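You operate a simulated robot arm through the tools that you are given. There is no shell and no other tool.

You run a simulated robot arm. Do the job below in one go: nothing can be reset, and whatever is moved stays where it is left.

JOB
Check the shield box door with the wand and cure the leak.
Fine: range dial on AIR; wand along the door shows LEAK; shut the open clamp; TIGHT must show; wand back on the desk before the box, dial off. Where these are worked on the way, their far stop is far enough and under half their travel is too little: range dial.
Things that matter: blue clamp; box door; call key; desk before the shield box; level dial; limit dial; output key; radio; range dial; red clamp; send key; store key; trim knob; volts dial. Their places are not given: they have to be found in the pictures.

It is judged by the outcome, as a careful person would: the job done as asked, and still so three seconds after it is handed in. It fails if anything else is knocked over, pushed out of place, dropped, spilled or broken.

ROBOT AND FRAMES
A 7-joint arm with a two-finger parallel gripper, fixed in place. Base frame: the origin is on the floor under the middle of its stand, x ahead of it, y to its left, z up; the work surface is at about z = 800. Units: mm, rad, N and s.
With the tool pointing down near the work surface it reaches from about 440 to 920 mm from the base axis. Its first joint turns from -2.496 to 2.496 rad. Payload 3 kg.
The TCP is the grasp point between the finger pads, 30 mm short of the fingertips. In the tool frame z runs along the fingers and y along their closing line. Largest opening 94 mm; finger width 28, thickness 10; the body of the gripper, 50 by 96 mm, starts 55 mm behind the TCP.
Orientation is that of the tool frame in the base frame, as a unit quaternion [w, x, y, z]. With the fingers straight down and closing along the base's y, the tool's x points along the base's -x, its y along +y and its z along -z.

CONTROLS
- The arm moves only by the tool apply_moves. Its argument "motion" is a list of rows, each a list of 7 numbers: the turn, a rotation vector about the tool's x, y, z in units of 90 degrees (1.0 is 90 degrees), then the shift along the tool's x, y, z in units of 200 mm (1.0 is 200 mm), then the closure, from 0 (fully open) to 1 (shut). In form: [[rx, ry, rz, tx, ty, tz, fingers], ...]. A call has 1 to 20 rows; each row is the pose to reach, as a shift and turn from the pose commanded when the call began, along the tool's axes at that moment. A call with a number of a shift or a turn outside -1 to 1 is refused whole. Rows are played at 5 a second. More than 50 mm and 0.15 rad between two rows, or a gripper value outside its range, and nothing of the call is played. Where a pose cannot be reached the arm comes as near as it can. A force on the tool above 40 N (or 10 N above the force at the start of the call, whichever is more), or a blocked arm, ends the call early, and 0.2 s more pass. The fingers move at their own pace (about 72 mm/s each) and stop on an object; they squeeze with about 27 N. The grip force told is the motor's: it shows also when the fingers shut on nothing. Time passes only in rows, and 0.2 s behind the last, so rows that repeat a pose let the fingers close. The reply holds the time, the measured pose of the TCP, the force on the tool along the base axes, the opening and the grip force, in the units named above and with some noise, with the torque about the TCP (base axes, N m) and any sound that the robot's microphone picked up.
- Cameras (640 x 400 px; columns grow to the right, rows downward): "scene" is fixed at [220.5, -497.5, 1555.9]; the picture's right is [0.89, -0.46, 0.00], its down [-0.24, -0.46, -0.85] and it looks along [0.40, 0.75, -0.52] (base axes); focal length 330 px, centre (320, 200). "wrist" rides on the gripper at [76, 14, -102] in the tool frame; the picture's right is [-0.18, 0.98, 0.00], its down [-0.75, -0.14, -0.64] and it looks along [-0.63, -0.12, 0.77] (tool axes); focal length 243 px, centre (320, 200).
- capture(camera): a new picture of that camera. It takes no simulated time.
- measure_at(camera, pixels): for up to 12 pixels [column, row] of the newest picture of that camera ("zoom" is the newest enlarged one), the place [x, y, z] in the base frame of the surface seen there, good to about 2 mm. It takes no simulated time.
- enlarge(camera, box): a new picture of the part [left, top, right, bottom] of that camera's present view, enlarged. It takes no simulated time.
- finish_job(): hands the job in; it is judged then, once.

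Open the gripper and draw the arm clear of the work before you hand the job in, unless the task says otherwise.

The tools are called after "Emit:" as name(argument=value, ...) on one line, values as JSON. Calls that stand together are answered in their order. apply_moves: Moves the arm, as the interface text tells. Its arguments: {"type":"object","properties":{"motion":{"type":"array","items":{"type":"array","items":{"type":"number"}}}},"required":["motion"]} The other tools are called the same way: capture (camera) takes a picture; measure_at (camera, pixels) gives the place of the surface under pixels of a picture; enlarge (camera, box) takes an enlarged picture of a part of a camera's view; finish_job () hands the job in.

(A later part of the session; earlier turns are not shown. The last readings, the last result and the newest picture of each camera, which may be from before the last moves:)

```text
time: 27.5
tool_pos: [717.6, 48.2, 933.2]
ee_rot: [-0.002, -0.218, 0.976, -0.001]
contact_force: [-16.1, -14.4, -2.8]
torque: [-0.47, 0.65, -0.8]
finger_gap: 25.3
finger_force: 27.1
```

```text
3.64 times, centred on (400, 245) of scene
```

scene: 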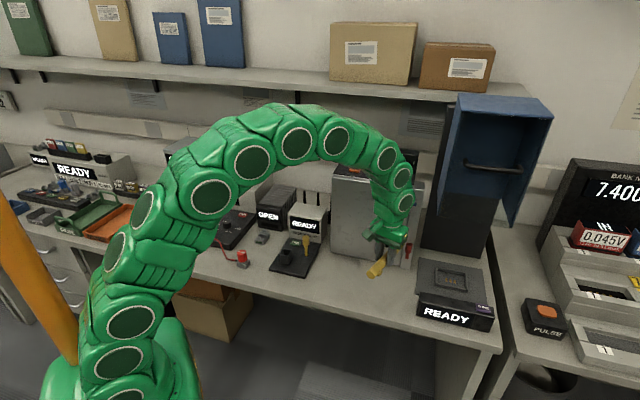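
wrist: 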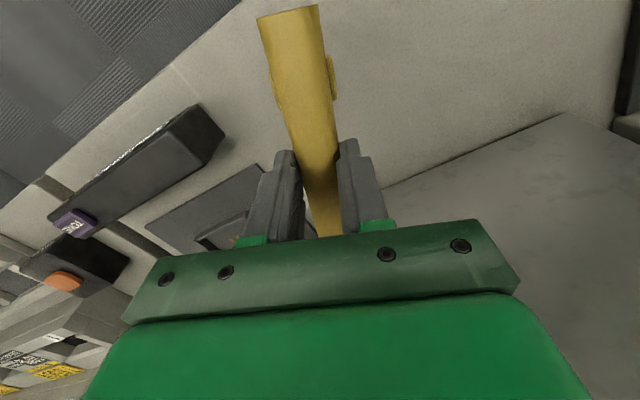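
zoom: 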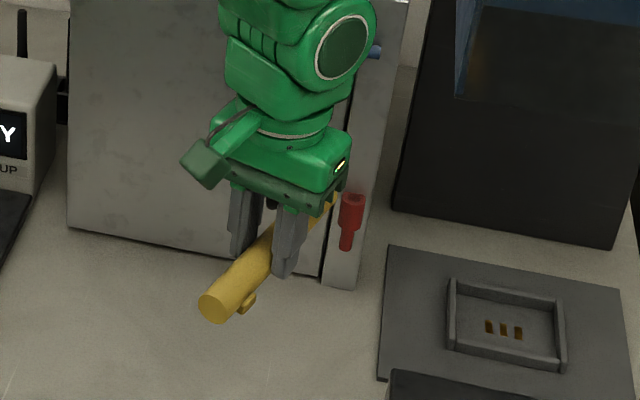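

The wand tip is touching the door (about 21 N along the door normal), so I back off ~6 mm and then sweep slowly upward along the seam.

Emit:
apply_moves(motion=[[0, 0, 0, 0.014, -0.005, 0, 0.8], [0, 0, 0, 0.028, -0.01, 0, 0.8], [0, 0, 0, 0.028, -0.01, 0, 0.8]])

Emit:
apply_moves(motion=[[0, 0, 0, 0, 0, -0.05, 0.8], [0, 0, 0, 0, 0, -0.1, 0.8], [0, 0, 0, 0, 0, -0.15, 0.8], [0, 0, 0, 0, 0, -0.2, 0.8], [0, 0, 0, 0, 0, -0.25, 0.8], [0, 0, 0, 0, 0, -0.3, 0.8], [0, 0, 0, 0, 0, -0.35, 0.8], [0, 0, 0, 0, 0, -0.4, 0.8], [0, 0, 0, 0, 0, -0.45, 0.8], [0, 0, 0, 0, 0, -0.5, 0.8], [0, 0, 0, 0, 0, -0.5, 0.8]])

Emit:
capture(camera="scene")

Emit:
enlarge(camera="scene", box=[330, 130, 450, 300])

```text
time: 28.3
tool_pos: [712.9, 44.3, 934.4]
ee_rot: [-0.001, -0.218, 0.976, -0.001]
contact_force: [0.8, -0.1, -1.4]
torque: [0.02, -0.01, 0.03]
finger_gap: 25.1
finger_force: 27.6
```

```text
time: 30.7
tool_pos: [713.6, 43.0, 1034.2]
ee_rot: [0.0, -0.217, 0.976, -0.001]
contact_force: [0.7, 0.5, -0.8]
torque: [0.02, 0.0, -0.01]
finger_gap: 24.9
finger_force: 26.8
```

```text
taken
```

scene: 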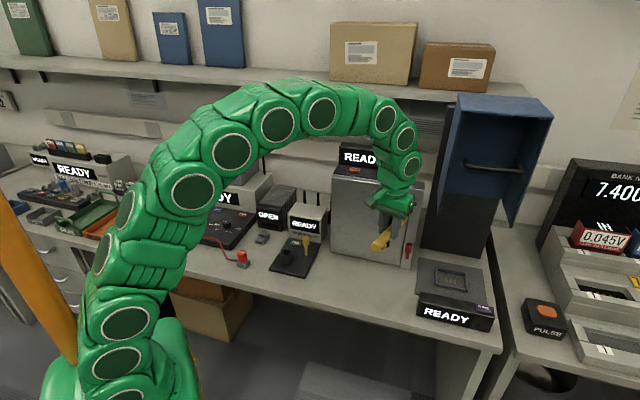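

```text
2.35 times, centred on (390, 215) of scene
```

zoom: 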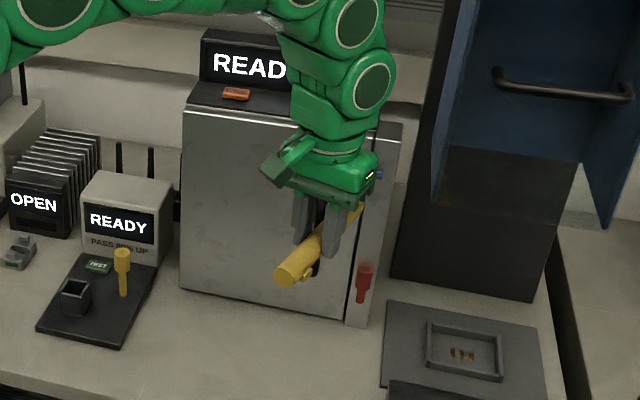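

The box display shows READ(Y). I zoom at the meter display peeking out at (228,197).

Emit:
enlarge(camera="scene", box=[200, 170, 280, 220])

Emit:
capture(camera="wrist")

```text
8.00 times, centred on (240, 195) of scene
```

zoom: 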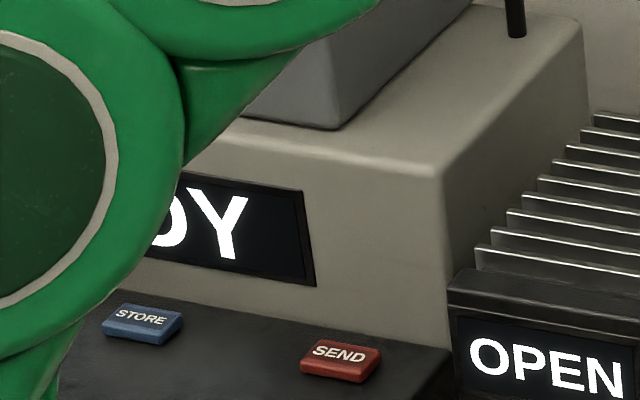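

```text
taken
```

wrist: 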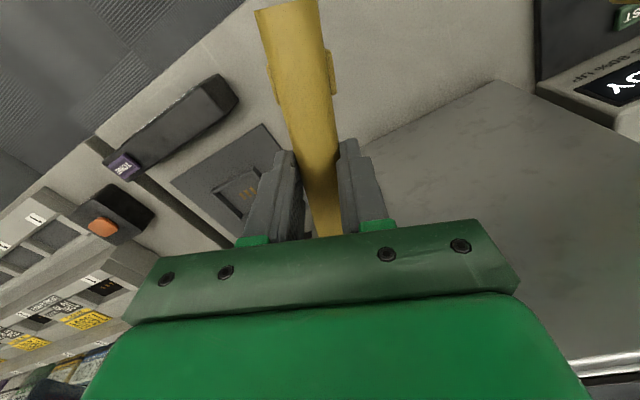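

The meter still reads READY with the wand at the upper seam. I'll lean the hand back 20° (tip up) so the arm stops hiding the meter, and lower the tip toward the red clamp's height, ~12 mm off the door.

Emit:
apply_moves(motion=[[0, -0.056, 0, 0.02, -0.007, 0.0, 0.8], [0, -0.111, 0, 0.038, -0.0135, 0.0, 0.8], [0, -0.167, 0, 0.038, -0.0135, 0.05, 0.8], [0, -0.222, 0, 0.038, -0.0135, 0.1, 0.8], [0, -0.222, 0, 0.038, -0.0135, 0.2, 0.8], [0, -0.222, 0, 0.038, -0.0135, 0.3, 0.8], [0, -0.222, 0, 0.038, -0.0135, 0.4, 0.8], [0, -0.222, 0, 0.038, -0.0135, 0.5, 0.8], [0, -0.222, 0, 0.038, -0.0135, 0.5, 0.8]])

Emit:
capture(camera="scene")

Emit:
enlarge(camera="scene", box=[330, 150, 450, 300])

```text
time: 32.7
tool_pos: [705.9, 40.5, 935.9]
ee_rot: [0.169, -0.214, 0.962, 0.036]
contact_force: [0.9, -0.6, -1.1]
torque: [-0.02, 0.02, 0.02]
finger_gap: 24.7
finger_force: 27.3
```

```text
taken
```

scene: 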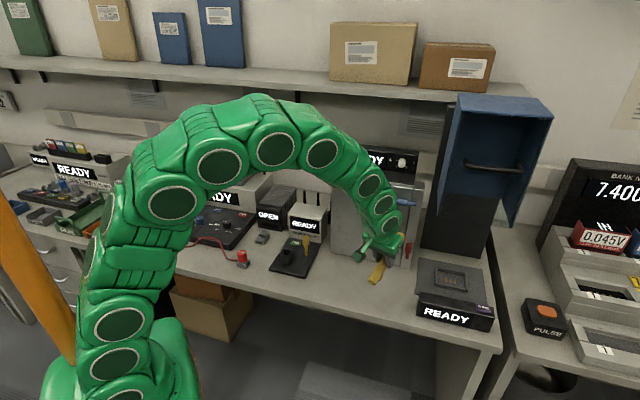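

```text
2.67 times, centred on (390, 225) of scene
```

zoom: 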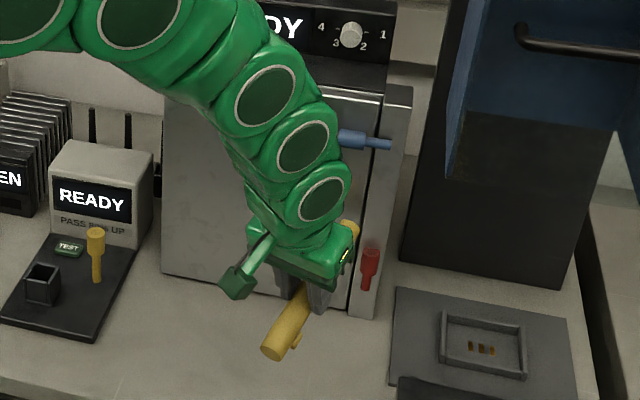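

The meter's end "ADY" is now visible at (220,198), still READY; the wand tip shows at zoom (350,228). I measure the tip location.

Emit:
measure_at(camera="zoom", pixels=[[350, 228], [346, 224], [355, 232], [270, 348], [300, 315], [368, 255], [366, 285], [365, 230]])

```text
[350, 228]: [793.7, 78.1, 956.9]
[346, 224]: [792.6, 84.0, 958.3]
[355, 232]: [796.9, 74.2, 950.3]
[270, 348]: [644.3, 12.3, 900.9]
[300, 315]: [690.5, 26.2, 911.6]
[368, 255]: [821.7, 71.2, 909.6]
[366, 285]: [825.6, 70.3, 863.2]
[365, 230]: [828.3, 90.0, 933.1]
```

The tip is about 30 mm from the door at z≈945. I lower it to the red clamp's height and bring it ~8 mm closer.

Emit:
apply_moves(motion=[[0, 0, 0, 0.016, 0.008, 0.067, 0.8], [0, 0, 0, 0.033, 0.016, 0.135, 0.8], [0, 0, 0, 0.049, 0.024, 0.202, 0.8], [0, 0, 0, 0.065, 0.0325, 0.269, 0.8], [0, 0, 0, 0.065, 0.0325, 0.269, 0.8], [0, 0, 0, 0.065, 0.0325, 0.269, 0.8]])

Emit:
capture(camera="scene")

Emit:
enlarge(camera="scene", box=[180, 170, 300, 230])

Emit:
enlarge(camera="scene", box=[350, 190, 450, 300])

```text
time: 34.1
tool_pos: [709.4, 48.4, 880.1]
ee_rot: [0.168, -0.213, 0.962, 0.036]
contact_force: [0.4, 0.1, -0.9]
torque: [-0.02, -0.03, 0.0]
finger_gap: 24.8
finger_force: 27.0
```

```text
taken
```

scene: 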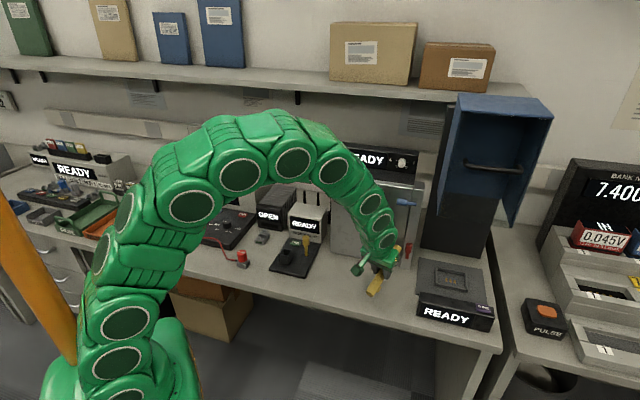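

```text
5.33 times, centred on (240, 200) of scene
```

zoom: 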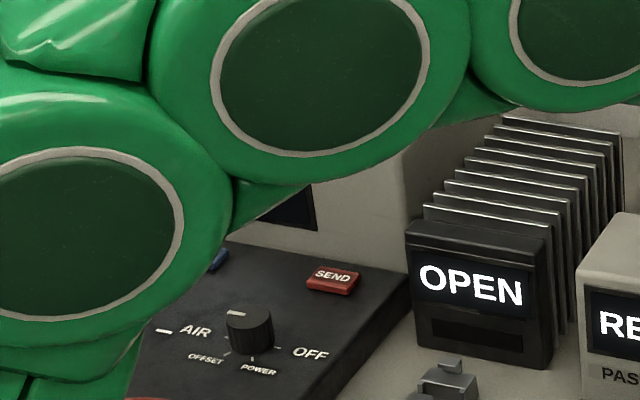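

```text
3.64 times, centred on (400, 245) of scene
```

zoom: 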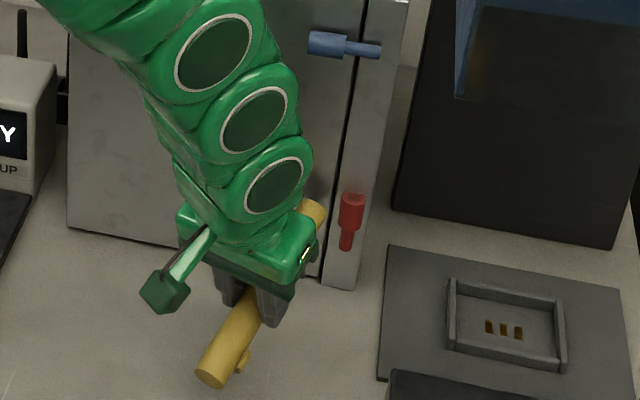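

The display is covered here. I raise the wand back by 55 mm to see whether the reading changed.

Emit:
apply_moves(motion=[[0, 0, 0, -0.03, 0, -0.13, 0.8], [0, 0, 0, -0.06, 0, -0.26, 0.8]])

Emit:
enlarge(camera="scene", box=[180, 170, 300, 230])

Emit:
capture(camera="scene")

```text
time: 34.7
tool_pos: [703.6, 43.8, 933.1]
ee_rot: [0.168, -0.214, 0.962, 0.035]
contact_force: [-1.2, -0.9, -0.9]
torque: [-0.04, 0.05, 0.01]
finger_gap: 25.2
finger_force: 27.1
```

```text
5.33 times, centred on (240, 200) of scene
```

zoom: 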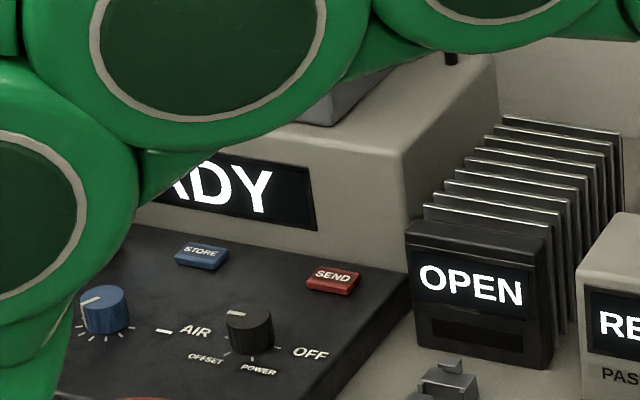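

```text
taken
```

scene: 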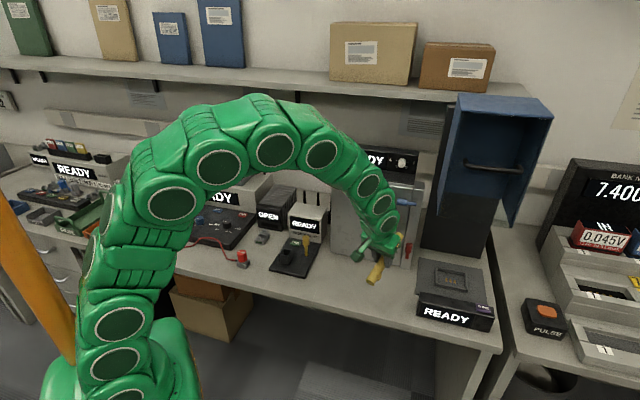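

Still READY, so I'll instead hold the wand parallel to the door and close to it, with the hand tilted back. First I back off and undo the tilt.

Emit:
apply_moves(motion=[[0, 0.0, 0, 0.07, -0.027, -0.025, 0.8], [0, 0.055, 0, 0.141, -0.053, -0.051, 0.8], [0, 0.111, 0, 0.211, -0.08, -0.076, 0.8], [0, 0.167, 0, 0.282, -0.107, -0.102, 0.8], [0, 0.222, 0, 0.282, -0.107, -0.102, 0.8], [0, 0.222, 0, 0.282, -0.107, -0.102, 0.8]])

```text
time: 36.1
tool_pos: [658.7, -1.0, 931.6]
ee_rot: [-0.002, -0.217, 0.976, -0.001]
contact_force: [-0.7, 0.6, -0.6]
torque: [0.04, 0.03, -0.01]
finger_gap: 24.9
finger_force: 26.9
```

Clear of the door and vertical again. Now I yaw the wand back clockwise by 70° so it lies parallel to the door, shifting to s≈404 about 150 mm in front.

Emit:
apply_moves(motion=[[0, 0, 0.0864, -0.0072, 0.0394, 0, 0.8], [0, 0, 0.1729, -0.0143, 0.0789, 0, 0.8], [0, 0, 0.2593, -0.0215, 0.1183, 0, 0.8], [0, 0, 0.3458, -0.0287, 0.1578, 0, 0.8], [0, 0, 0.4322, -0.0358, 0.1972, 0, 0.8], [0, 0, 0.5187, -0.043, 0.2367, 0, 0.8], [0, 0, 0.6051, -0.0502, 0.2761, 0, 0.8], [0, 0, 0.6916, -0.0573, 0.3156, 0, 0.8], [0, 0, 0.778, -0.0645, 0.355, 0, 0.8], [0, 0, 0.778, -0.0645, 0.355, 0, 0.8]])

Emit:
capture(camera="scene")

Emit:
enlarge(camera="scene", box=[310, 180, 430, 310])

```text
time: 38.3
tool_pos: [640.3, 68.5, 933.3]
ee_rot: [-0.001, 0.382, 0.924, -0.001]
contact_force: [0.2, 0.6, -0.6]
torque: [0.02, -0.04, 0.02]
finger_gap: 25.1
finger_force: 26.7
```

```text
taken
```

scene: 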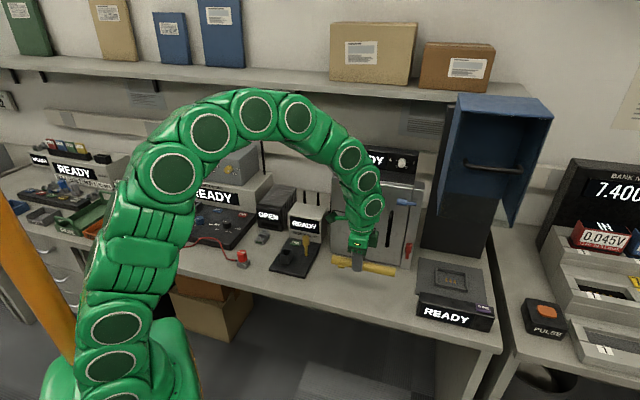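

```text
3.08 times, centred on (370, 245) of scene
```

zoom: 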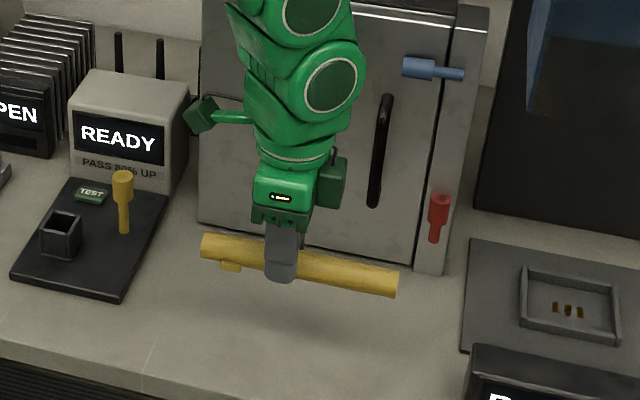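

The wand is parallel to the door; I measure its two ends in this zoom to know tip and rear extents.

Emit:
measure_at(camera="zoom", pixels=[[206, 248], [392, 280], [397, 284], [232, 266], [330, 268], [385, 100], [375, 200], [362, 200]])

```text
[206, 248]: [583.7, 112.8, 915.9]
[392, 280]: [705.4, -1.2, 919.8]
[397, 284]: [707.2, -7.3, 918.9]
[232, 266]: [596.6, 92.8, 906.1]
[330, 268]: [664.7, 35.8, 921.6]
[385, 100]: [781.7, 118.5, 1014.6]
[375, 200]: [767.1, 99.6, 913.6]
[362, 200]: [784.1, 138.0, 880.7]
```

Tip extends ~102 mm from the grip. I tilt the hand back 50° about the wand axis while lowering to z≈881 and moving 40 mm nearer to the door.

Emit:
apply_moves(motion=[[-0.08, 0, 0, 0, 0.029, 0.037, 0.8], [-0.16, 0, 0, 0, 0.057, 0.074, 0.8], [-0.24, 0, 0, 0, 0.086, 0.111, 0.8], [-0.32, 0, 0, 0, 0.114, 0.148, 0.8], [-0.4, 0, 0, 0, 0.143, 0.185, 0.8], [-0.48, 0, 0, 0, 0.171, 0.222, 0.8], [-0.556, 0, 0, 0, 0.2, 0.259, 0.8], [-0.556, 0, 0, 0, 0.2, 0.259, 0.8]])

Emit:
capture(camera="scene")

Emit:
enlarge(camera="scene", box=[310, 180, 430, 310])

```text
time: 40.1
tool_pos: [668.5, 98.4, 879.8]
ee_rot: [0.161, 0.346, 0.838, 0.39]
contact_force: [0.3, -0.5, 0.3]
torque: [0.01, 0.02, 0.0]
finger_gap: 25.1
finger_force: 26.6
```

```text
taken
```

scene: 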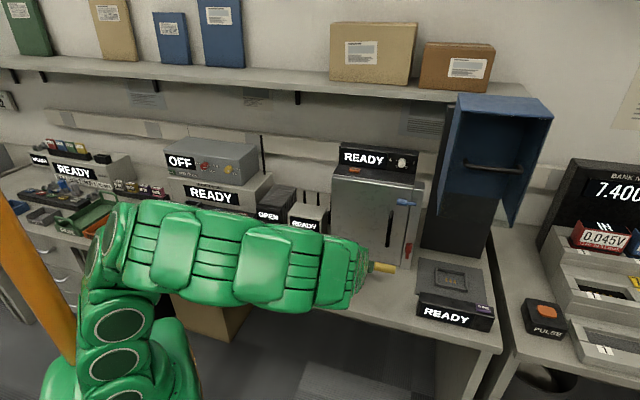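

```text
3.08 times, centred on (370, 245) of scene
```

zoom: 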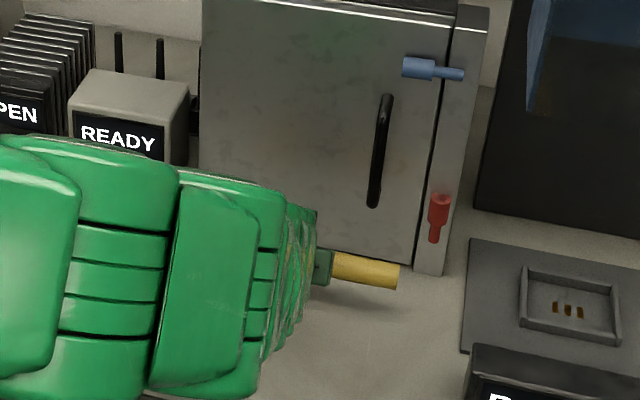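

The arm no longer hides the meter, which reads READY. I now move the wand 60 mm toward the door, ending with its surface ~19 mm off it.

Emit:
apply_moves(motion=[[0, 0, 0, 0, 0.048, 0.058, 0.8], [0, 0, 0, 0, 0.097, 0.115, 0.8], [0, 0, 0, 0, 0.145, 0.172, 0.8], [0, 0, 0, 0, 0.193, 0.23, 0.8], [0, 0, 0, 0, 0.193, 0.23, 0.8]])

Emit:
capture(camera="scene")

Emit:
enlarge(camera="scene", box=[310, 180, 430, 310])

```text
time: 41.3
tool_pos: [710.6, 141.3, 880.5]
ee_rot: [0.161, 0.346, 0.838, 0.39]
contact_force: [-0.3, 0.4, -0.2]
torque: [0.0, 0.02, 0.02]
finger_gap: 25.1
finger_force: 26.8
```

```text
taken
```

scene: 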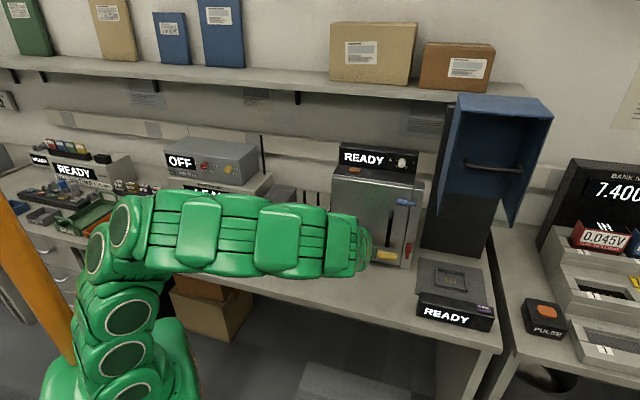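

```text
3.08 times, centred on (370, 245) of scene
```

zoom: 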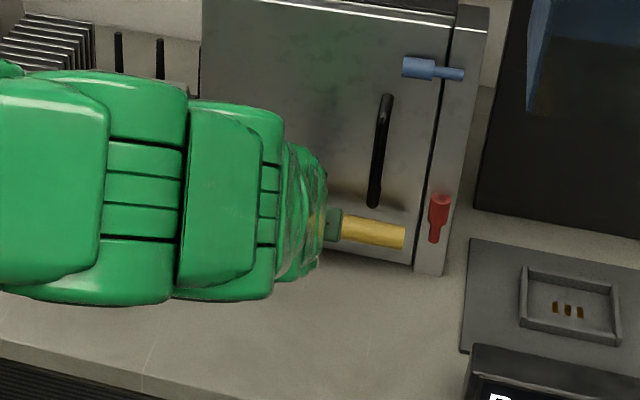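

Only the upper rim of the meter display is visible now; I enlarge it to read the letters' tops.

Emit:
enlarge(camera="scene", box=[160, 170, 260, 215])

Emit:
capture(camera="wrist")

```text
6.40 times, centred on (210, 192) of scene
```

zoom: 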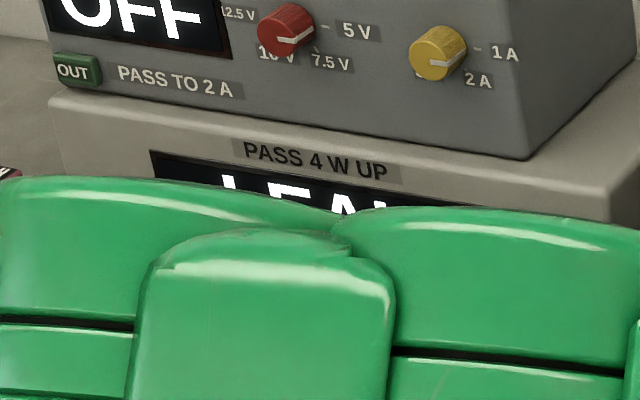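

```text
taken
```

wrist: 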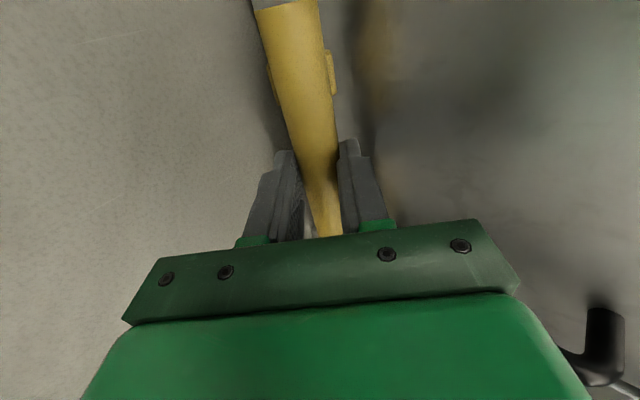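

The meter shows "LEA…" – LEAK is up. I hold the wand there for a moment, then back off a little and check the reading again.

Emit:
apply_moves(motion=[[0, 0, 0, 0, 0, 0, 0.8], [0, 0, 0, 0, 0, 0, 0.8], [0, 0, 0, 0, 0, 0, 0.8], [0, 0, 0, 0, 0, 0, 0.8], [0, 0, 0, 0, 0, 0, 0.8]])

Emit:
enlarge(camera="scene", box=[160, 170, 260, 215])

Emit:
apply_moves(motion=[[0, 0, 0, 0, -0.032, -0.038, 0.8], [0, 0, 0, 0, -0.064, -0.077, 0.8], [0, 0, 0, 0, -0.064, -0.077, 0.8]])

Emit:
enlarge(camera="scene", box=[160, 170, 260, 215])

```text
time: 42.5
tool_pos: [710.3, 140.6, 880.2]
ee_rot: [0.162, 0.345, 0.838, 0.389]
contact_force: [-0.2, 0.7, -0.6]
torque: [-0.04, 0.02, -0.01]
finger_gap: 24.8
finger_force: 26.9
```

```text
6.40 times, centred on (210, 192) of scene
```

zoom: 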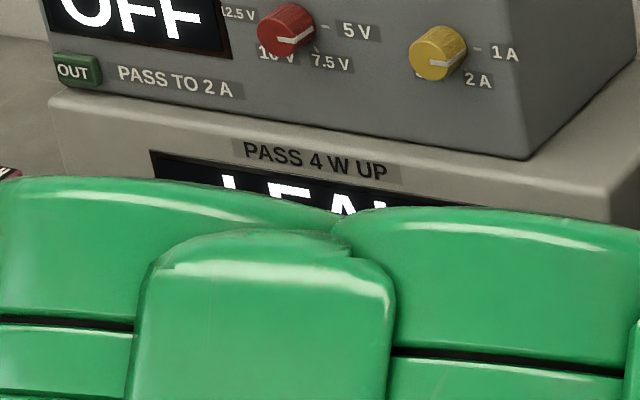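

```text
time: 43.3
tool_pos: [697.5, 126.3, 880.1]
ee_rot: [0.161, 0.347, 0.838, 0.389]
contact_force: [0.3, -0.2, -1.1]
torque: [-0.02, 0.01, -0.01]
finger_gap: 24.8
finger_force: 26.4
```

```text
6.40 times, centred on (210, 192) of scene
```

zoom: 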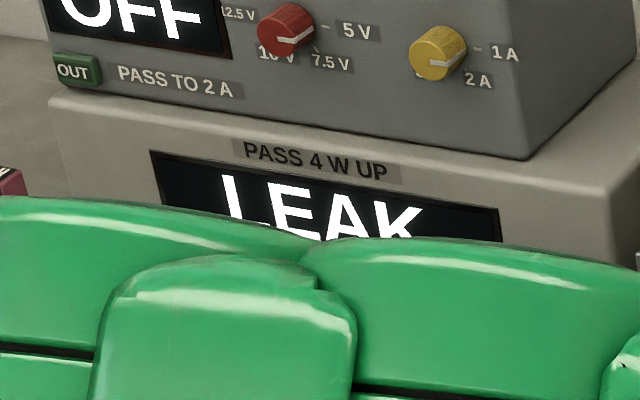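

LEAK is plainly shown at the meter. Next I back away, bring the hand vertical again and prepare to lay the wand on the desk where it was.

Emit:
apply_moves(motion=[[0, 0, 0, 0, -0.064, -0.077, 0.8], [0, 0, 0, 0, -0.129, -0.153, 0.8], [0.0794, 0, 0, 0, -0.1188, -0.1999, 0.8], [0.1589, 0, 0, 0, -0.1086, -0.2467, 0.8], [0.2383, 0, 0, 0, -0.0984, -0.2936, 0.8], [0.3177, 0, 0, 0, -0.0881, -0.3404, 0.8], [0.3971, 0, 0, 0, -0.0779, -0.3873, 0.8], [0.4766, 0, 0, 0, -0.0677, -0.4341, 0.8], [0.556, 0, 0, 0, -0.0575, -0.481, 0.8], [0.556, 0, 0, 0, -0.0575, -0.481, 0.8]])

Emit:
capture(camera="scene")

```text
time: 45.5
tool_pos: [639.5, 70.1, 933.4]
ee_rot: [-0.001, 0.383, 0.924, -0.002]
contact_force: [0.4, 0.0, -1.4]
torque: [0.02, 0.01, -0.03]
finger_gap: 24.9
finger_force: 26.8
```

```text
taken
```

scene: 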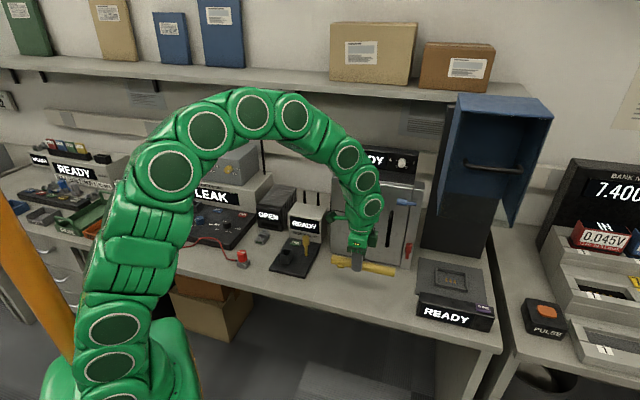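

LEAK stays latched on the meter. I lower the wand to its former spot on the desk.

Emit:
apply_moves(motion=[[0, 0, 0, 0.024, -0.031, 0.1, 0.8], [0, 0, 0, 0.047, -0.0626, 0.22, 0.8], [0, 0, 0, 0.047, -0.0626, 0.34, 0.8], [0, 0, 0, 0.047, -0.0626, 0.42, 0.8], [0, 0, 0, 0.047, -0.0626, 0.46, 0.8], [0, 0, 0, 0.047, -0.0626, 0.48, 0.8], [0, 0, 0, 0.047, -0.0626, 0.486, 0.8], [0, 0, 0, 0.047, -0.0626, 0.486, 0.8]])

Emit:
enlarge(camera="scene", box=[310, 240, 410, 320])

```text
time: 47.3
tool_pos: [624.4, 65.9, 837.4]
ee_rot: [-0.001, 0.381, 0.924, -0.001]
contact_force: [0.8, 0.3, -0.4]
torque: [0.0, 0.04, -0.01]
finger_gap: 24.9
finger_force: 26.8
```

```text
5.00 times, centred on (360, 280) of scene
```

zoom: 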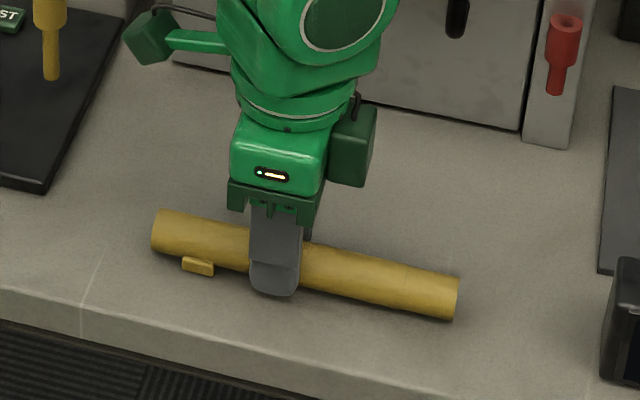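

Height 837.4 with no contact yet; I lower the last ~2 mm and open the fingers.

Emit:
apply_moves(motion=[[0, 0, 0, 0, 0, 0.006, 0.8], [0, 0, 0, 0, 0, 0.011, 0.8], [0, 0, 0, 0, 0, 0.012, 0.8], [0, 0, 0, 0, 0, 0.012, 0.7], [0, 0, 0, 0, 0, 0.012, 0.6], [0, 0, 0, 0, 0, 0.012, 0.4], [0, 0, 0, 0, 0, 0.012, 0.3], [0, 0, 0, 0, 0, 0.012, 0.3]])

Emit:
capture(camera="wrist")

```text
time: 49.1
tool_pos: [625.0, 67.3, 833.6]
ee_rot: [0.0, 0.382, 0.924, -0.002]
contact_force: [0.5, -0.3, -0.4]
torque: [-0.01, 0.03, 0.05]
finger_gap: 65.7
finger_force: 0.1
```

```text
taken
```

wrist: 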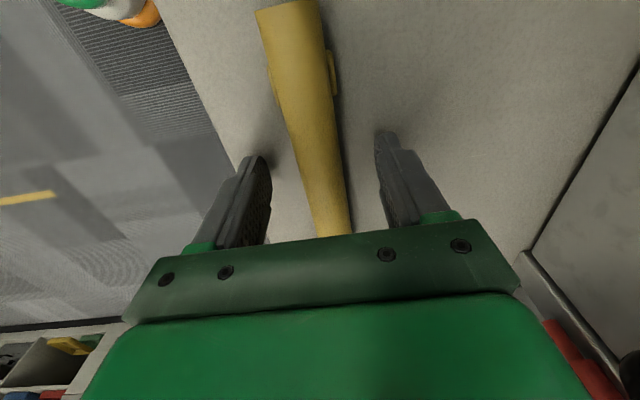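

The wand lies on the desk, released. I raise the hand straight up to clear it.

Emit:
apply_moves(motion=[[0, 0, 0, 0, 0, -0.1, 0.3], [0, 0, 0, 0, 0, -0.3, 0.3], [0, 0, 0, 0, 0, -0.5, 0.3], [0, 0, 0, 0, 0, -0.7, 0.3], [0, 0, 0, 0, 0, -0.7, 0.3]])

Emit:
capture(camera="scene")

Emit:
enlarge(camera="scene", box=[380, 215, 430, 275])

```text
time: 50.3
tool_pos: [621.9, 63.0, 974.8]
ee_rot: [0.0, 0.382, 0.924, -0.002]
contact_force: [0.6, 0.3, 0.0]
torque: [-0.01, 0.02, -0.01]
finger_gap: 65.7
finger_force: 0.0
```

```text
taken
```

scene: 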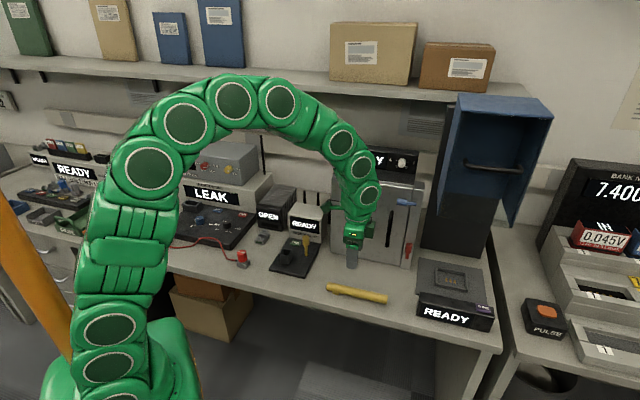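

```text
6.67 times, centred on (405, 245) of scene
```

zoom: 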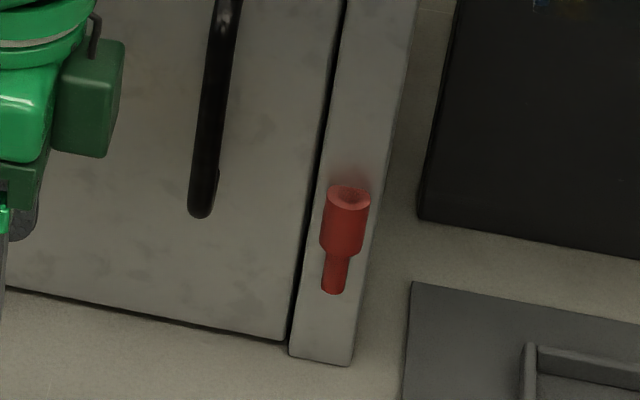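

I measure the red clamp, the seam and the lower end of the door handle in this zoom.

Emit:
measure_at(camera="zoom", pixels=[[348, 200], [330, 200], [367, 200], [345, 230], [341, 250], [334, 270], [333, 288], [200, 205], [210, 140], [192, 190], [215, 190], [290, 250]])

Emit:
measure_at(camera="scene", pixels=[[331, 288], [386, 298], [358, 292]])

```text
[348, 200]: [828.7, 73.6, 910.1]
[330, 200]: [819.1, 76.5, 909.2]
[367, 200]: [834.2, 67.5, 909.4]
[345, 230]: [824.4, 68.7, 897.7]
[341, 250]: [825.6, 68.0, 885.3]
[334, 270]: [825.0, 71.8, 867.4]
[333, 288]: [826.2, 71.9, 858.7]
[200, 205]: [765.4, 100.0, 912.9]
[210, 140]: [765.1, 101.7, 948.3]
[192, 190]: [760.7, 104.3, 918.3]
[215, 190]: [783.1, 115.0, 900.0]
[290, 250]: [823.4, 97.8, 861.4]
```

```text
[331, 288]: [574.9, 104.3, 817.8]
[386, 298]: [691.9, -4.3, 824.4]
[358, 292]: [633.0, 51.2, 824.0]
```

Red clamp: pivot (thin end) at about s≈533 on the frame, z≈857; thick end top at z≈910, axis ~13 mm before the door plane. I check the raised hood's lower-left corner before bringing the hand to the right of the clamp.

Emit:
measure_at(camera="scene", pixels=[[440, 210], [447, 212], [441, 205], [442, 200], [446, 195], [500, 222], [510, 228], [495, 210]])

Emit:
enlarge(camera="scene", box=[420, 180, 520, 330])

```text
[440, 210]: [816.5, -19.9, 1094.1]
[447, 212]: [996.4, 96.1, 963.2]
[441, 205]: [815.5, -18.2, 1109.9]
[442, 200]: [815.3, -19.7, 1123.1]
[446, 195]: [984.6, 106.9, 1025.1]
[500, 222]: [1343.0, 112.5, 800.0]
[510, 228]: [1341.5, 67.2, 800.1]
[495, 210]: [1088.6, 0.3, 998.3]
```

```text
2.67 times, centred on (470, 255) of scene
```

zoom: 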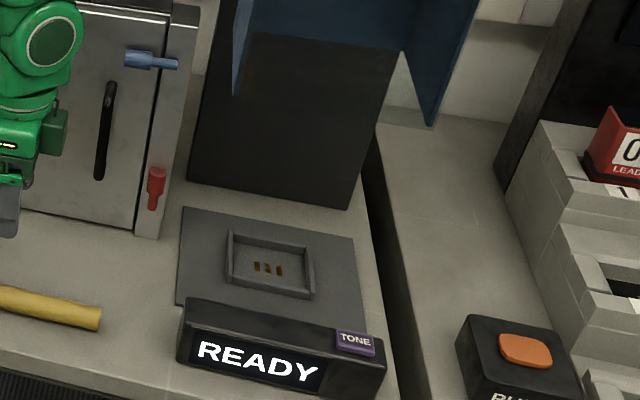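

Hood bottom is at z≈1085 about 90 mm before the door plane, so the tilted hand passes below it. I move to a standby right of the clamp with the fingers closed, tilting 50° toward the door.

Emit:
apply_moves(motion=[[-0.0693, 0.0049, -0.0104, -0.1144, 0.0461, 0.0397, 0.5], [-0.1386, 0.0097, -0.0208, -0.2288, 0.0923, 0.0794, 0.7], [-0.2079, 0.0146, -0.0312, -0.3431, 0.1384, 0.1191, 0.9], [-0.2773, 0.0194, -0.0416, -0.4575, 0.1845, 0.1588, 1.0], [-0.3466, 0.0243, -0.052, -0.5719, 0.2306, 0.1984, 1.0], [-0.4159, 0.0291, -0.0624, -0.6863, 0.2768, 0.2381, 1.0], [-0.4852, 0.034, -0.0728, -0.8006, 0.3229, 0.2778, 1.0], [-0.5545, 0.0388, -0.0832, -0.915, 0.369, 0.3175, 1.0], [-0.5545, 0.0388, -0.0832, -0.915, 0.369, 0.3175, 1.0]])

Emit:
capture(camera="scene")

Emit:
capture(camera="wrist")

Emit:
enlarge(camera="scene", box=[370, 190, 470, 320])

```text
time: 52.3
tool_pos: [804.0, -10.2, 910.5]
ee_rot: [0.134, 0.287, 0.86, 0.4]
contact_force: [0.0, 0.1, -0.7]
torque: [0.0, 0.0, 0.01]
finger_gap: 0.1
finger_force: 26.6
```

```text
taken
```

scene: 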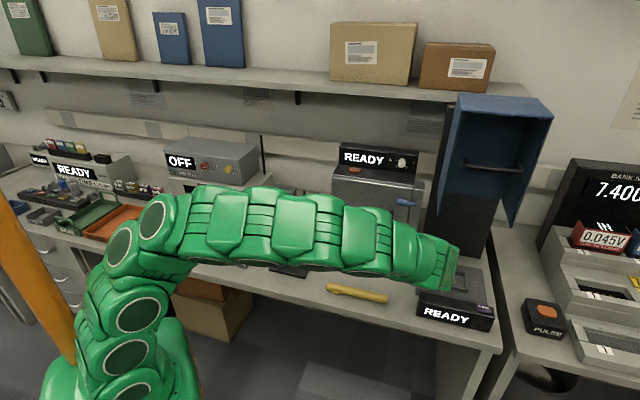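

```text
taken
```

wrist: 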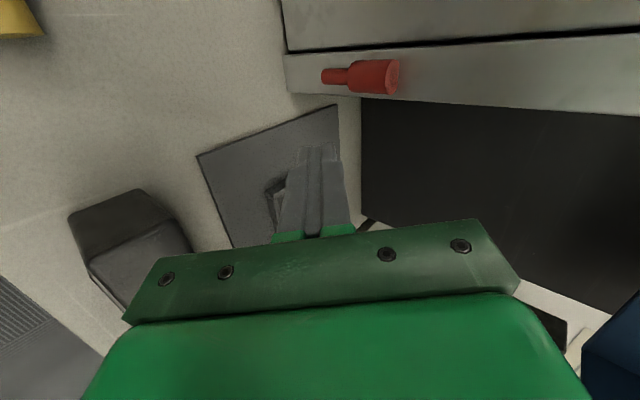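

```text
3.08 times, centred on (420, 255) of scene
```

zoom: 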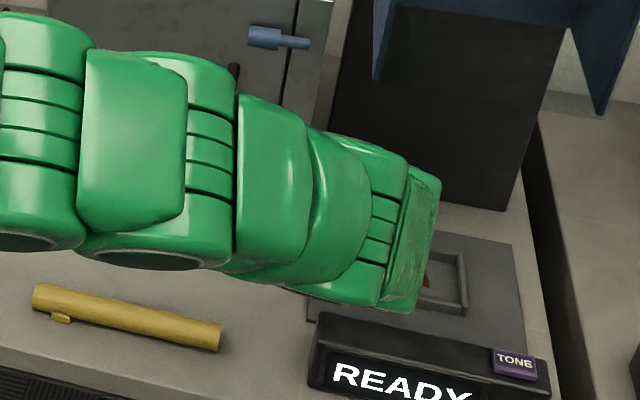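

The wrist camera now sees the red clamp at (362,76) and the fingertips at (315,150). I measure the clamp and frame from this view.

Emit:
measure_at(camera="wrist", pixels=[[325, 75], [340, 76], [352, 76], [375, 76], [393, 77], [375, 62], [375, 92], [300, 75], [450, 70], [300, 45], [315, 150], [440, 48]])

Emit:
enlarge(camera="wrist", box=[280, 30, 440, 170])

```text
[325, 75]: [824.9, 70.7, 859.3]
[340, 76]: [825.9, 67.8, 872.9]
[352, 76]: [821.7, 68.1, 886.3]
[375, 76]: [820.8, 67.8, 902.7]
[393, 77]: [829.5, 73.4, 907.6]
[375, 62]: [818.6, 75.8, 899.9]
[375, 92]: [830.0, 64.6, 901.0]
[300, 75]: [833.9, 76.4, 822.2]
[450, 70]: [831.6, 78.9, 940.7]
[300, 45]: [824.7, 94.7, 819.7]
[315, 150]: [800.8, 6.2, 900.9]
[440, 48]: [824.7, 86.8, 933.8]
```

```text
2.86 times, centred on (360, 100) of wrist
```

zoom: 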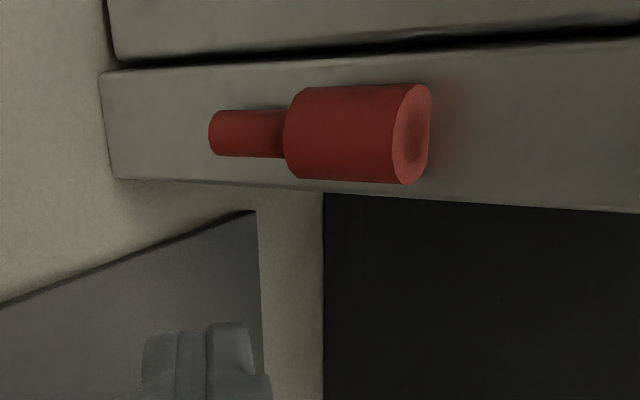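

Frame front measures w≈5–7, clamp axis w≈13, s≈533. I advance 50 mm toward the box, staying ~16 mm right of the clamp.

Emit:
apply_moves(motion=[[0, 0, 0, -0.0116, 0.053, 0.0632, 1.0], [0, 0, 0, -0.0232, 0.106, 0.1265, 1.0], [0, 0, 0, -0.0348, 0.159, 0.1897, 1.0], [0, 0, 0, -0.0348, 0.159, 0.1897, 1.0]])

Emit:
capture(camera="wrist")

Emit:
enlarge(camera="wrist", box=[260, 60, 440, 220])

```text
time: 53.3
tool_pos: [840.9, 24.0, 911.6]
ee_rot: [0.134, 0.288, 0.86, 0.399]
contact_force: [0.0, -0.2, 0.0]
torque: [-0.02, -0.04, 0.02]
finger_gap: 0.0
finger_force: 27.2
```

```text
taken
```

wrist: 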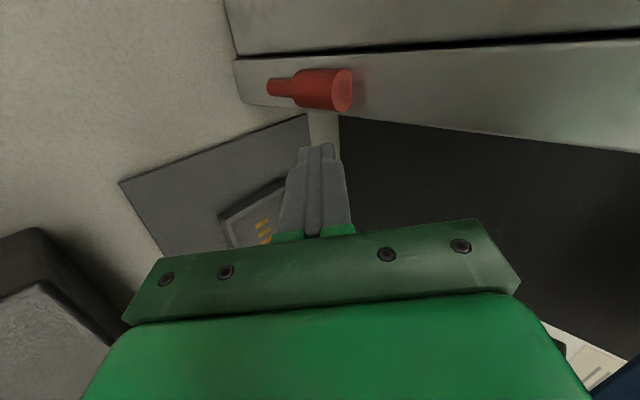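

```text
2.50 times, centred on (350, 140) of wrist
```

zoom: 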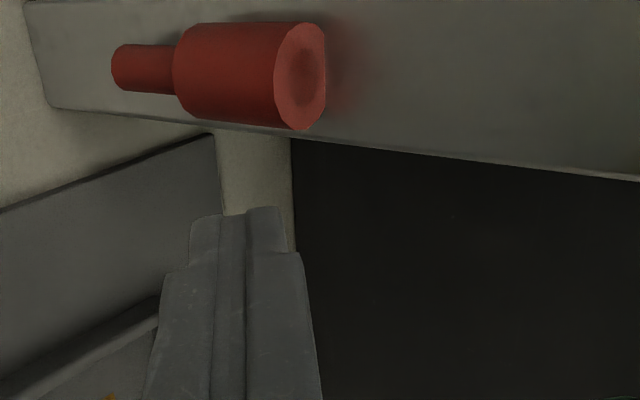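

Fingertips are level with the thick part of the clamp and to its right. I start pushing the handle toward the door along its arc, first about 30°.

Emit:
apply_moves(motion=[[0, 0, 0, 0.045, 0.004, 0.005, 1.0], [0, 0, 0, 0.0892, 0.0081, 0.0096, 1.0], [0, 0, 0, 0.113, 0.0116, 0.011, 1.0], [0, 0, 0, 0.1367, 0.0151, 0.0125, 1.0], [0, 0, 0, 0.16, 0.0148, 0.017, 1.0], [0, 0, 0, 0.1843, 0.0144, 0.0218, 1.0], [0, 0, 0, 0.1843, 0.0144, 0.0218, 1.0]])

Emit:
capture(camera="wrist")

Emit:
enlarge(camera="wrist", box=[260, 60, 440, 220])

```text
time: 54.9
tool_pos: [814.2, 51.6, 909.1]
ee_rot: [0.134, 0.286, 0.86, 0.4]
contact_force: [-0.1, -0.4, -0.4]
torque: [-0.01, 0.0, 0.0]
finger_gap: 0.0
finger_force: 26.8
```

```text
taken
```

wrist: 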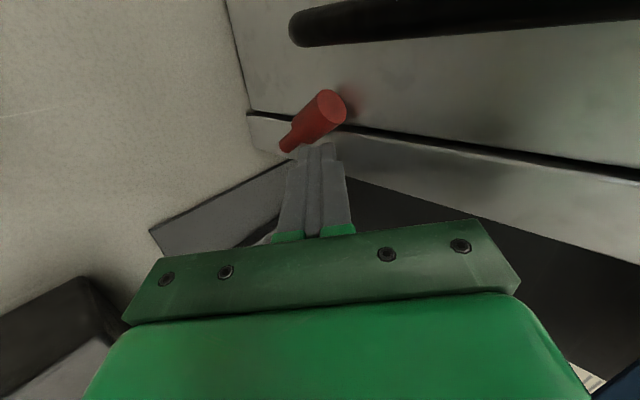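

```text
2.50 times, centred on (350, 140) of wrist
```

zoom: 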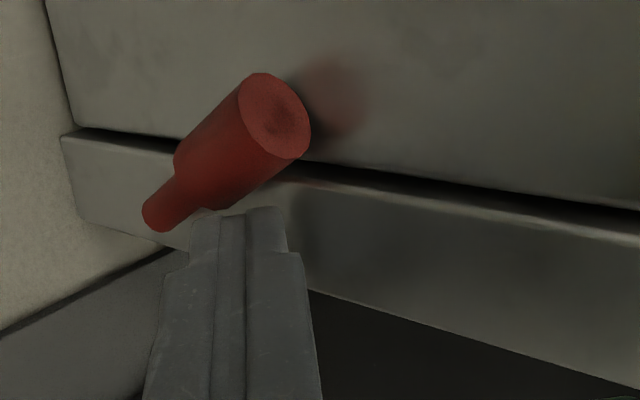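

The clamp handle is swinging toward the door (~40°). I continue the arc to about 75°.

Emit:
apply_moves(motion=[[0, 0, 0, 0.022, -0.005, 0.009, 1.0], [0, 0, 0, 0.044, -0.0105, 0.017, 1.0], [0, 0, 0, 0.063, -0.0205, 0.029, 1.0], [0, 0, 0, 0.0817, -0.0305, 0.0406, 1.0], [0, 0, 0, 0.096, -0.044, 0.055, 1.0], [0, 0, 0, 0.1104, -0.0578, 0.0688, 1.0], [0, 0, 0, 0.1104, -0.0578, 0.0688, 1.0]])

Emit:
capture(camera="wrist")

Emit:
enlarge(camera="wrist", box=[260, 60, 440, 220])

```text
time: 56.5
tool_pos: [799.3, 67.0, 890.6]
ee_rot: [0.133, 0.287, 0.86, 0.399]
contact_force: [0.5, 0.1, -1.3]
torque: [0.02, -0.06, -0.02]
finger_gap: 0.1
finger_force: 26.4
```

```text
taken
```

wrist: 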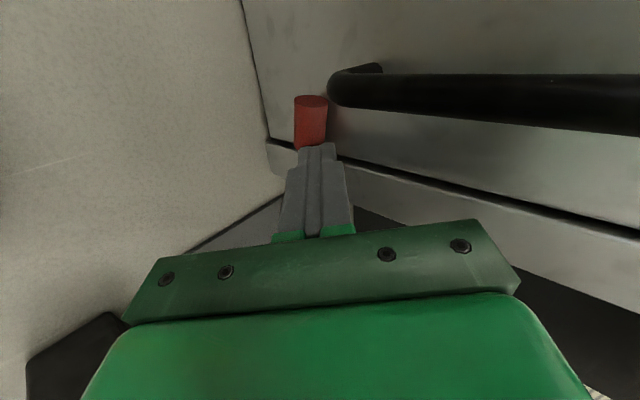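

```text
2.50 times, centred on (350, 140) of wrist
```

zoom: 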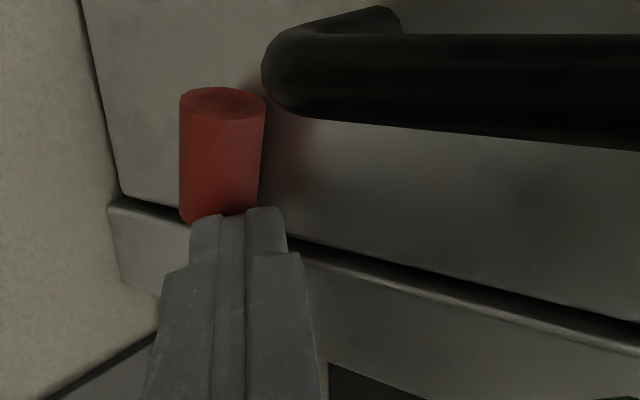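

The red handle now looks almost horizontal across the seam. I measure its end face and body to get its angle.

Emit:
measure_at(camera="zoom", pixels=[[222, 100], [185, 105], [260, 108], [222, 120], [222, 150], [222, 185], [222, 205], [190, 200], [255, 200], [222, 88]])

Emit:
capture(camera="scene")

```text
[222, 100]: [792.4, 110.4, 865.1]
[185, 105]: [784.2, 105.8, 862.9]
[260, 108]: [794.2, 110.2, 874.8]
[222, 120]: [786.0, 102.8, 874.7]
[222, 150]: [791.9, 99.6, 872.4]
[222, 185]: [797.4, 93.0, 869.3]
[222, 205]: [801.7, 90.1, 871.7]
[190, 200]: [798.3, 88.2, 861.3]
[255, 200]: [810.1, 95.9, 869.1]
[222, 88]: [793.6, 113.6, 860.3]
```

```text
taken
```

scene: 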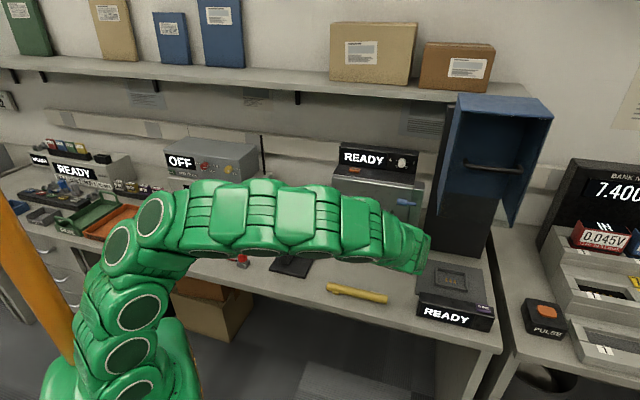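

The handle's outer end is still ~8 mm high (about 80° shut). I press on down the rest of the arc, watching the force.

Emit:
apply_moves(motion=[[0, 0, 0, 0.009, -0.0145, 0.0138, 1.0], [0, 0, 0, 0.0173, -0.0291, 0.0276, 1.0], [0, 0, 0, 0.0173, -0.0368, 0.034, 1.0], [0, 0, 0, 0.0173, -0.0368, 0.034, 1.0]])

Emit:
enlarge(camera="wrist", box=[260, 60, 440, 220])

```text
time: 57.5
tool_pos: [795.8, 67.9, 884.1]
ee_rot: [0.133, 0.288, 0.86, 0.399]
contact_force: [-5.6, -8.9, 37.8]
torque: [0.53, -0.27, 0.0]
finger_gap: 0.1
finger_force: 27.1
```

```text
2.50 times, centred on (350, 140) of wrist
```

zoom: 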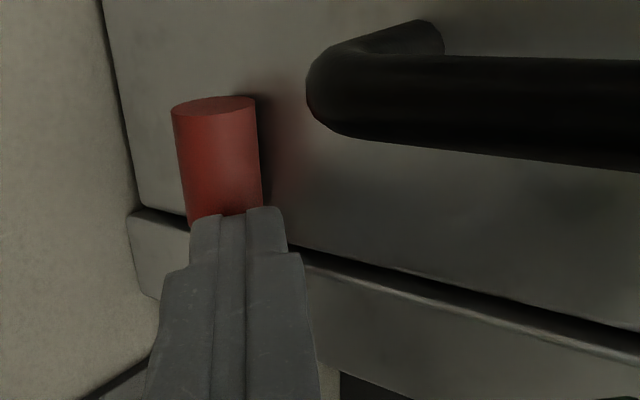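

A 38 N upward reaction shows the clamp has reached its stop. I measure the handle again.

Emit:
measure_at(camera="zoom", pixels=[[215, 105], [178, 110], [253, 105], [220, 125], [220, 150], [220, 185], [222, 205]])

Emit:
apply_moves(motion=[[0, 0, 0, 0, 0.02, -0.017, 1.0], [0, 0, 0, 0, 0.057, -0.048, 1.0], [0, 0, 0, 0, 0.095, -0.08, 1.0], [0, 0, 0, 0, 0.095, -0.08, 1.0]])

Emit:
capture(camera="wrist")

```text
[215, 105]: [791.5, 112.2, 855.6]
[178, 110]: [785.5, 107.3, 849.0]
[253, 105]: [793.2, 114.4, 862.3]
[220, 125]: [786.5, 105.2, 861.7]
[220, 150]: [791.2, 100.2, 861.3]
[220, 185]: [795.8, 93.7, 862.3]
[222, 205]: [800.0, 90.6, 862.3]
```

```text
time: 58.5
tool_pos: [796.3, 68.0, 906.6]
ee_rot: [0.133, 0.287, 0.86, 0.399]
contact_force: [-0.4, -0.2, 0.2]
torque: [0.0, 0.02, 0.04]
finger_gap: 0.1
finger_force: 27.0
```

```text
taken
```

wrist: 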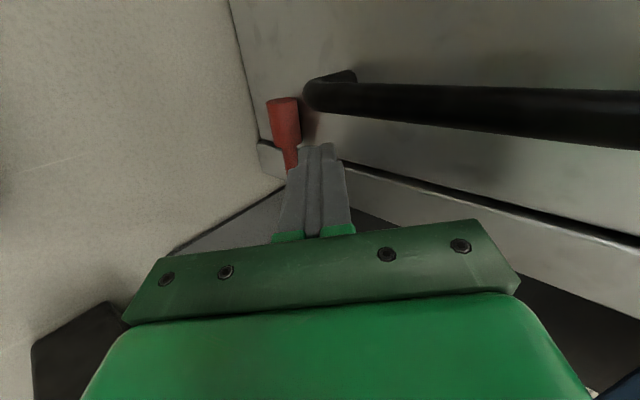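

The handle lies level (top z≈862 along its length) – shut. I withdraw 70 mm from the box and look at the whole.

Emit:
apply_moves(motion=[[0, 0, 0, 0.0122, -0.056, -0.0664, 1.0], [0, 0, 0, 0.0243, -0.1115, -0.1328, 1.0], [0, 0, 0, 0.0365, -0.167, -0.199, 1.0], [0, 0, 0, 0.0487, -0.223, -0.2655, 1.0], [0, 0, 0, 0.0487, -0.223, -0.2655, 1.0]])

Emit:
capture(camera="wrist")

Emit:
capture(camera="scene")

```text
time: 59.7
tool_pos: [748.1, 19.9, 906.5]
ee_rot: [0.133, 0.288, 0.86, 0.399]
contact_force: [0.1, 0.6, 0.1]
torque: [0.01, -0.02, -0.01]
finger_gap: 0.0
finger_force: 26.9
```

```text
taken
```

wrist: 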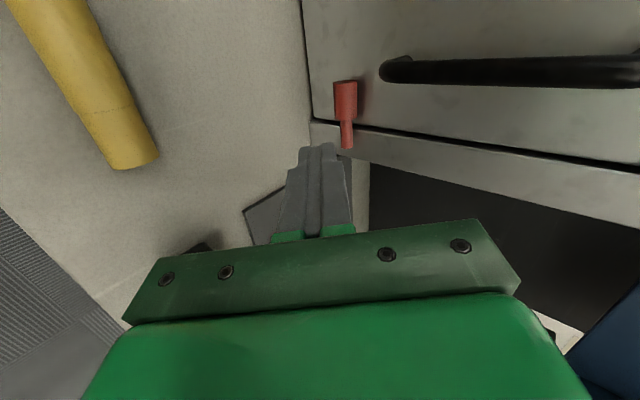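

```text
taken
```

scene: 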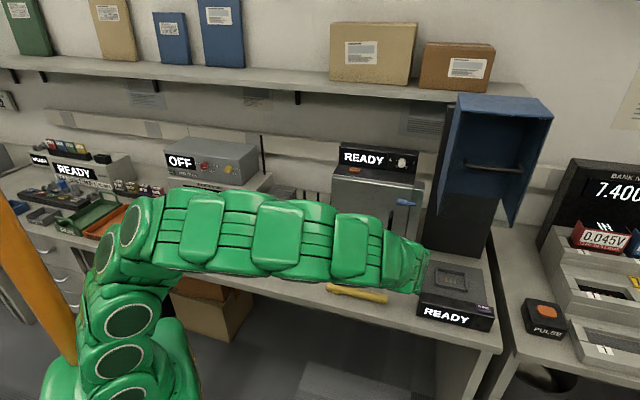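

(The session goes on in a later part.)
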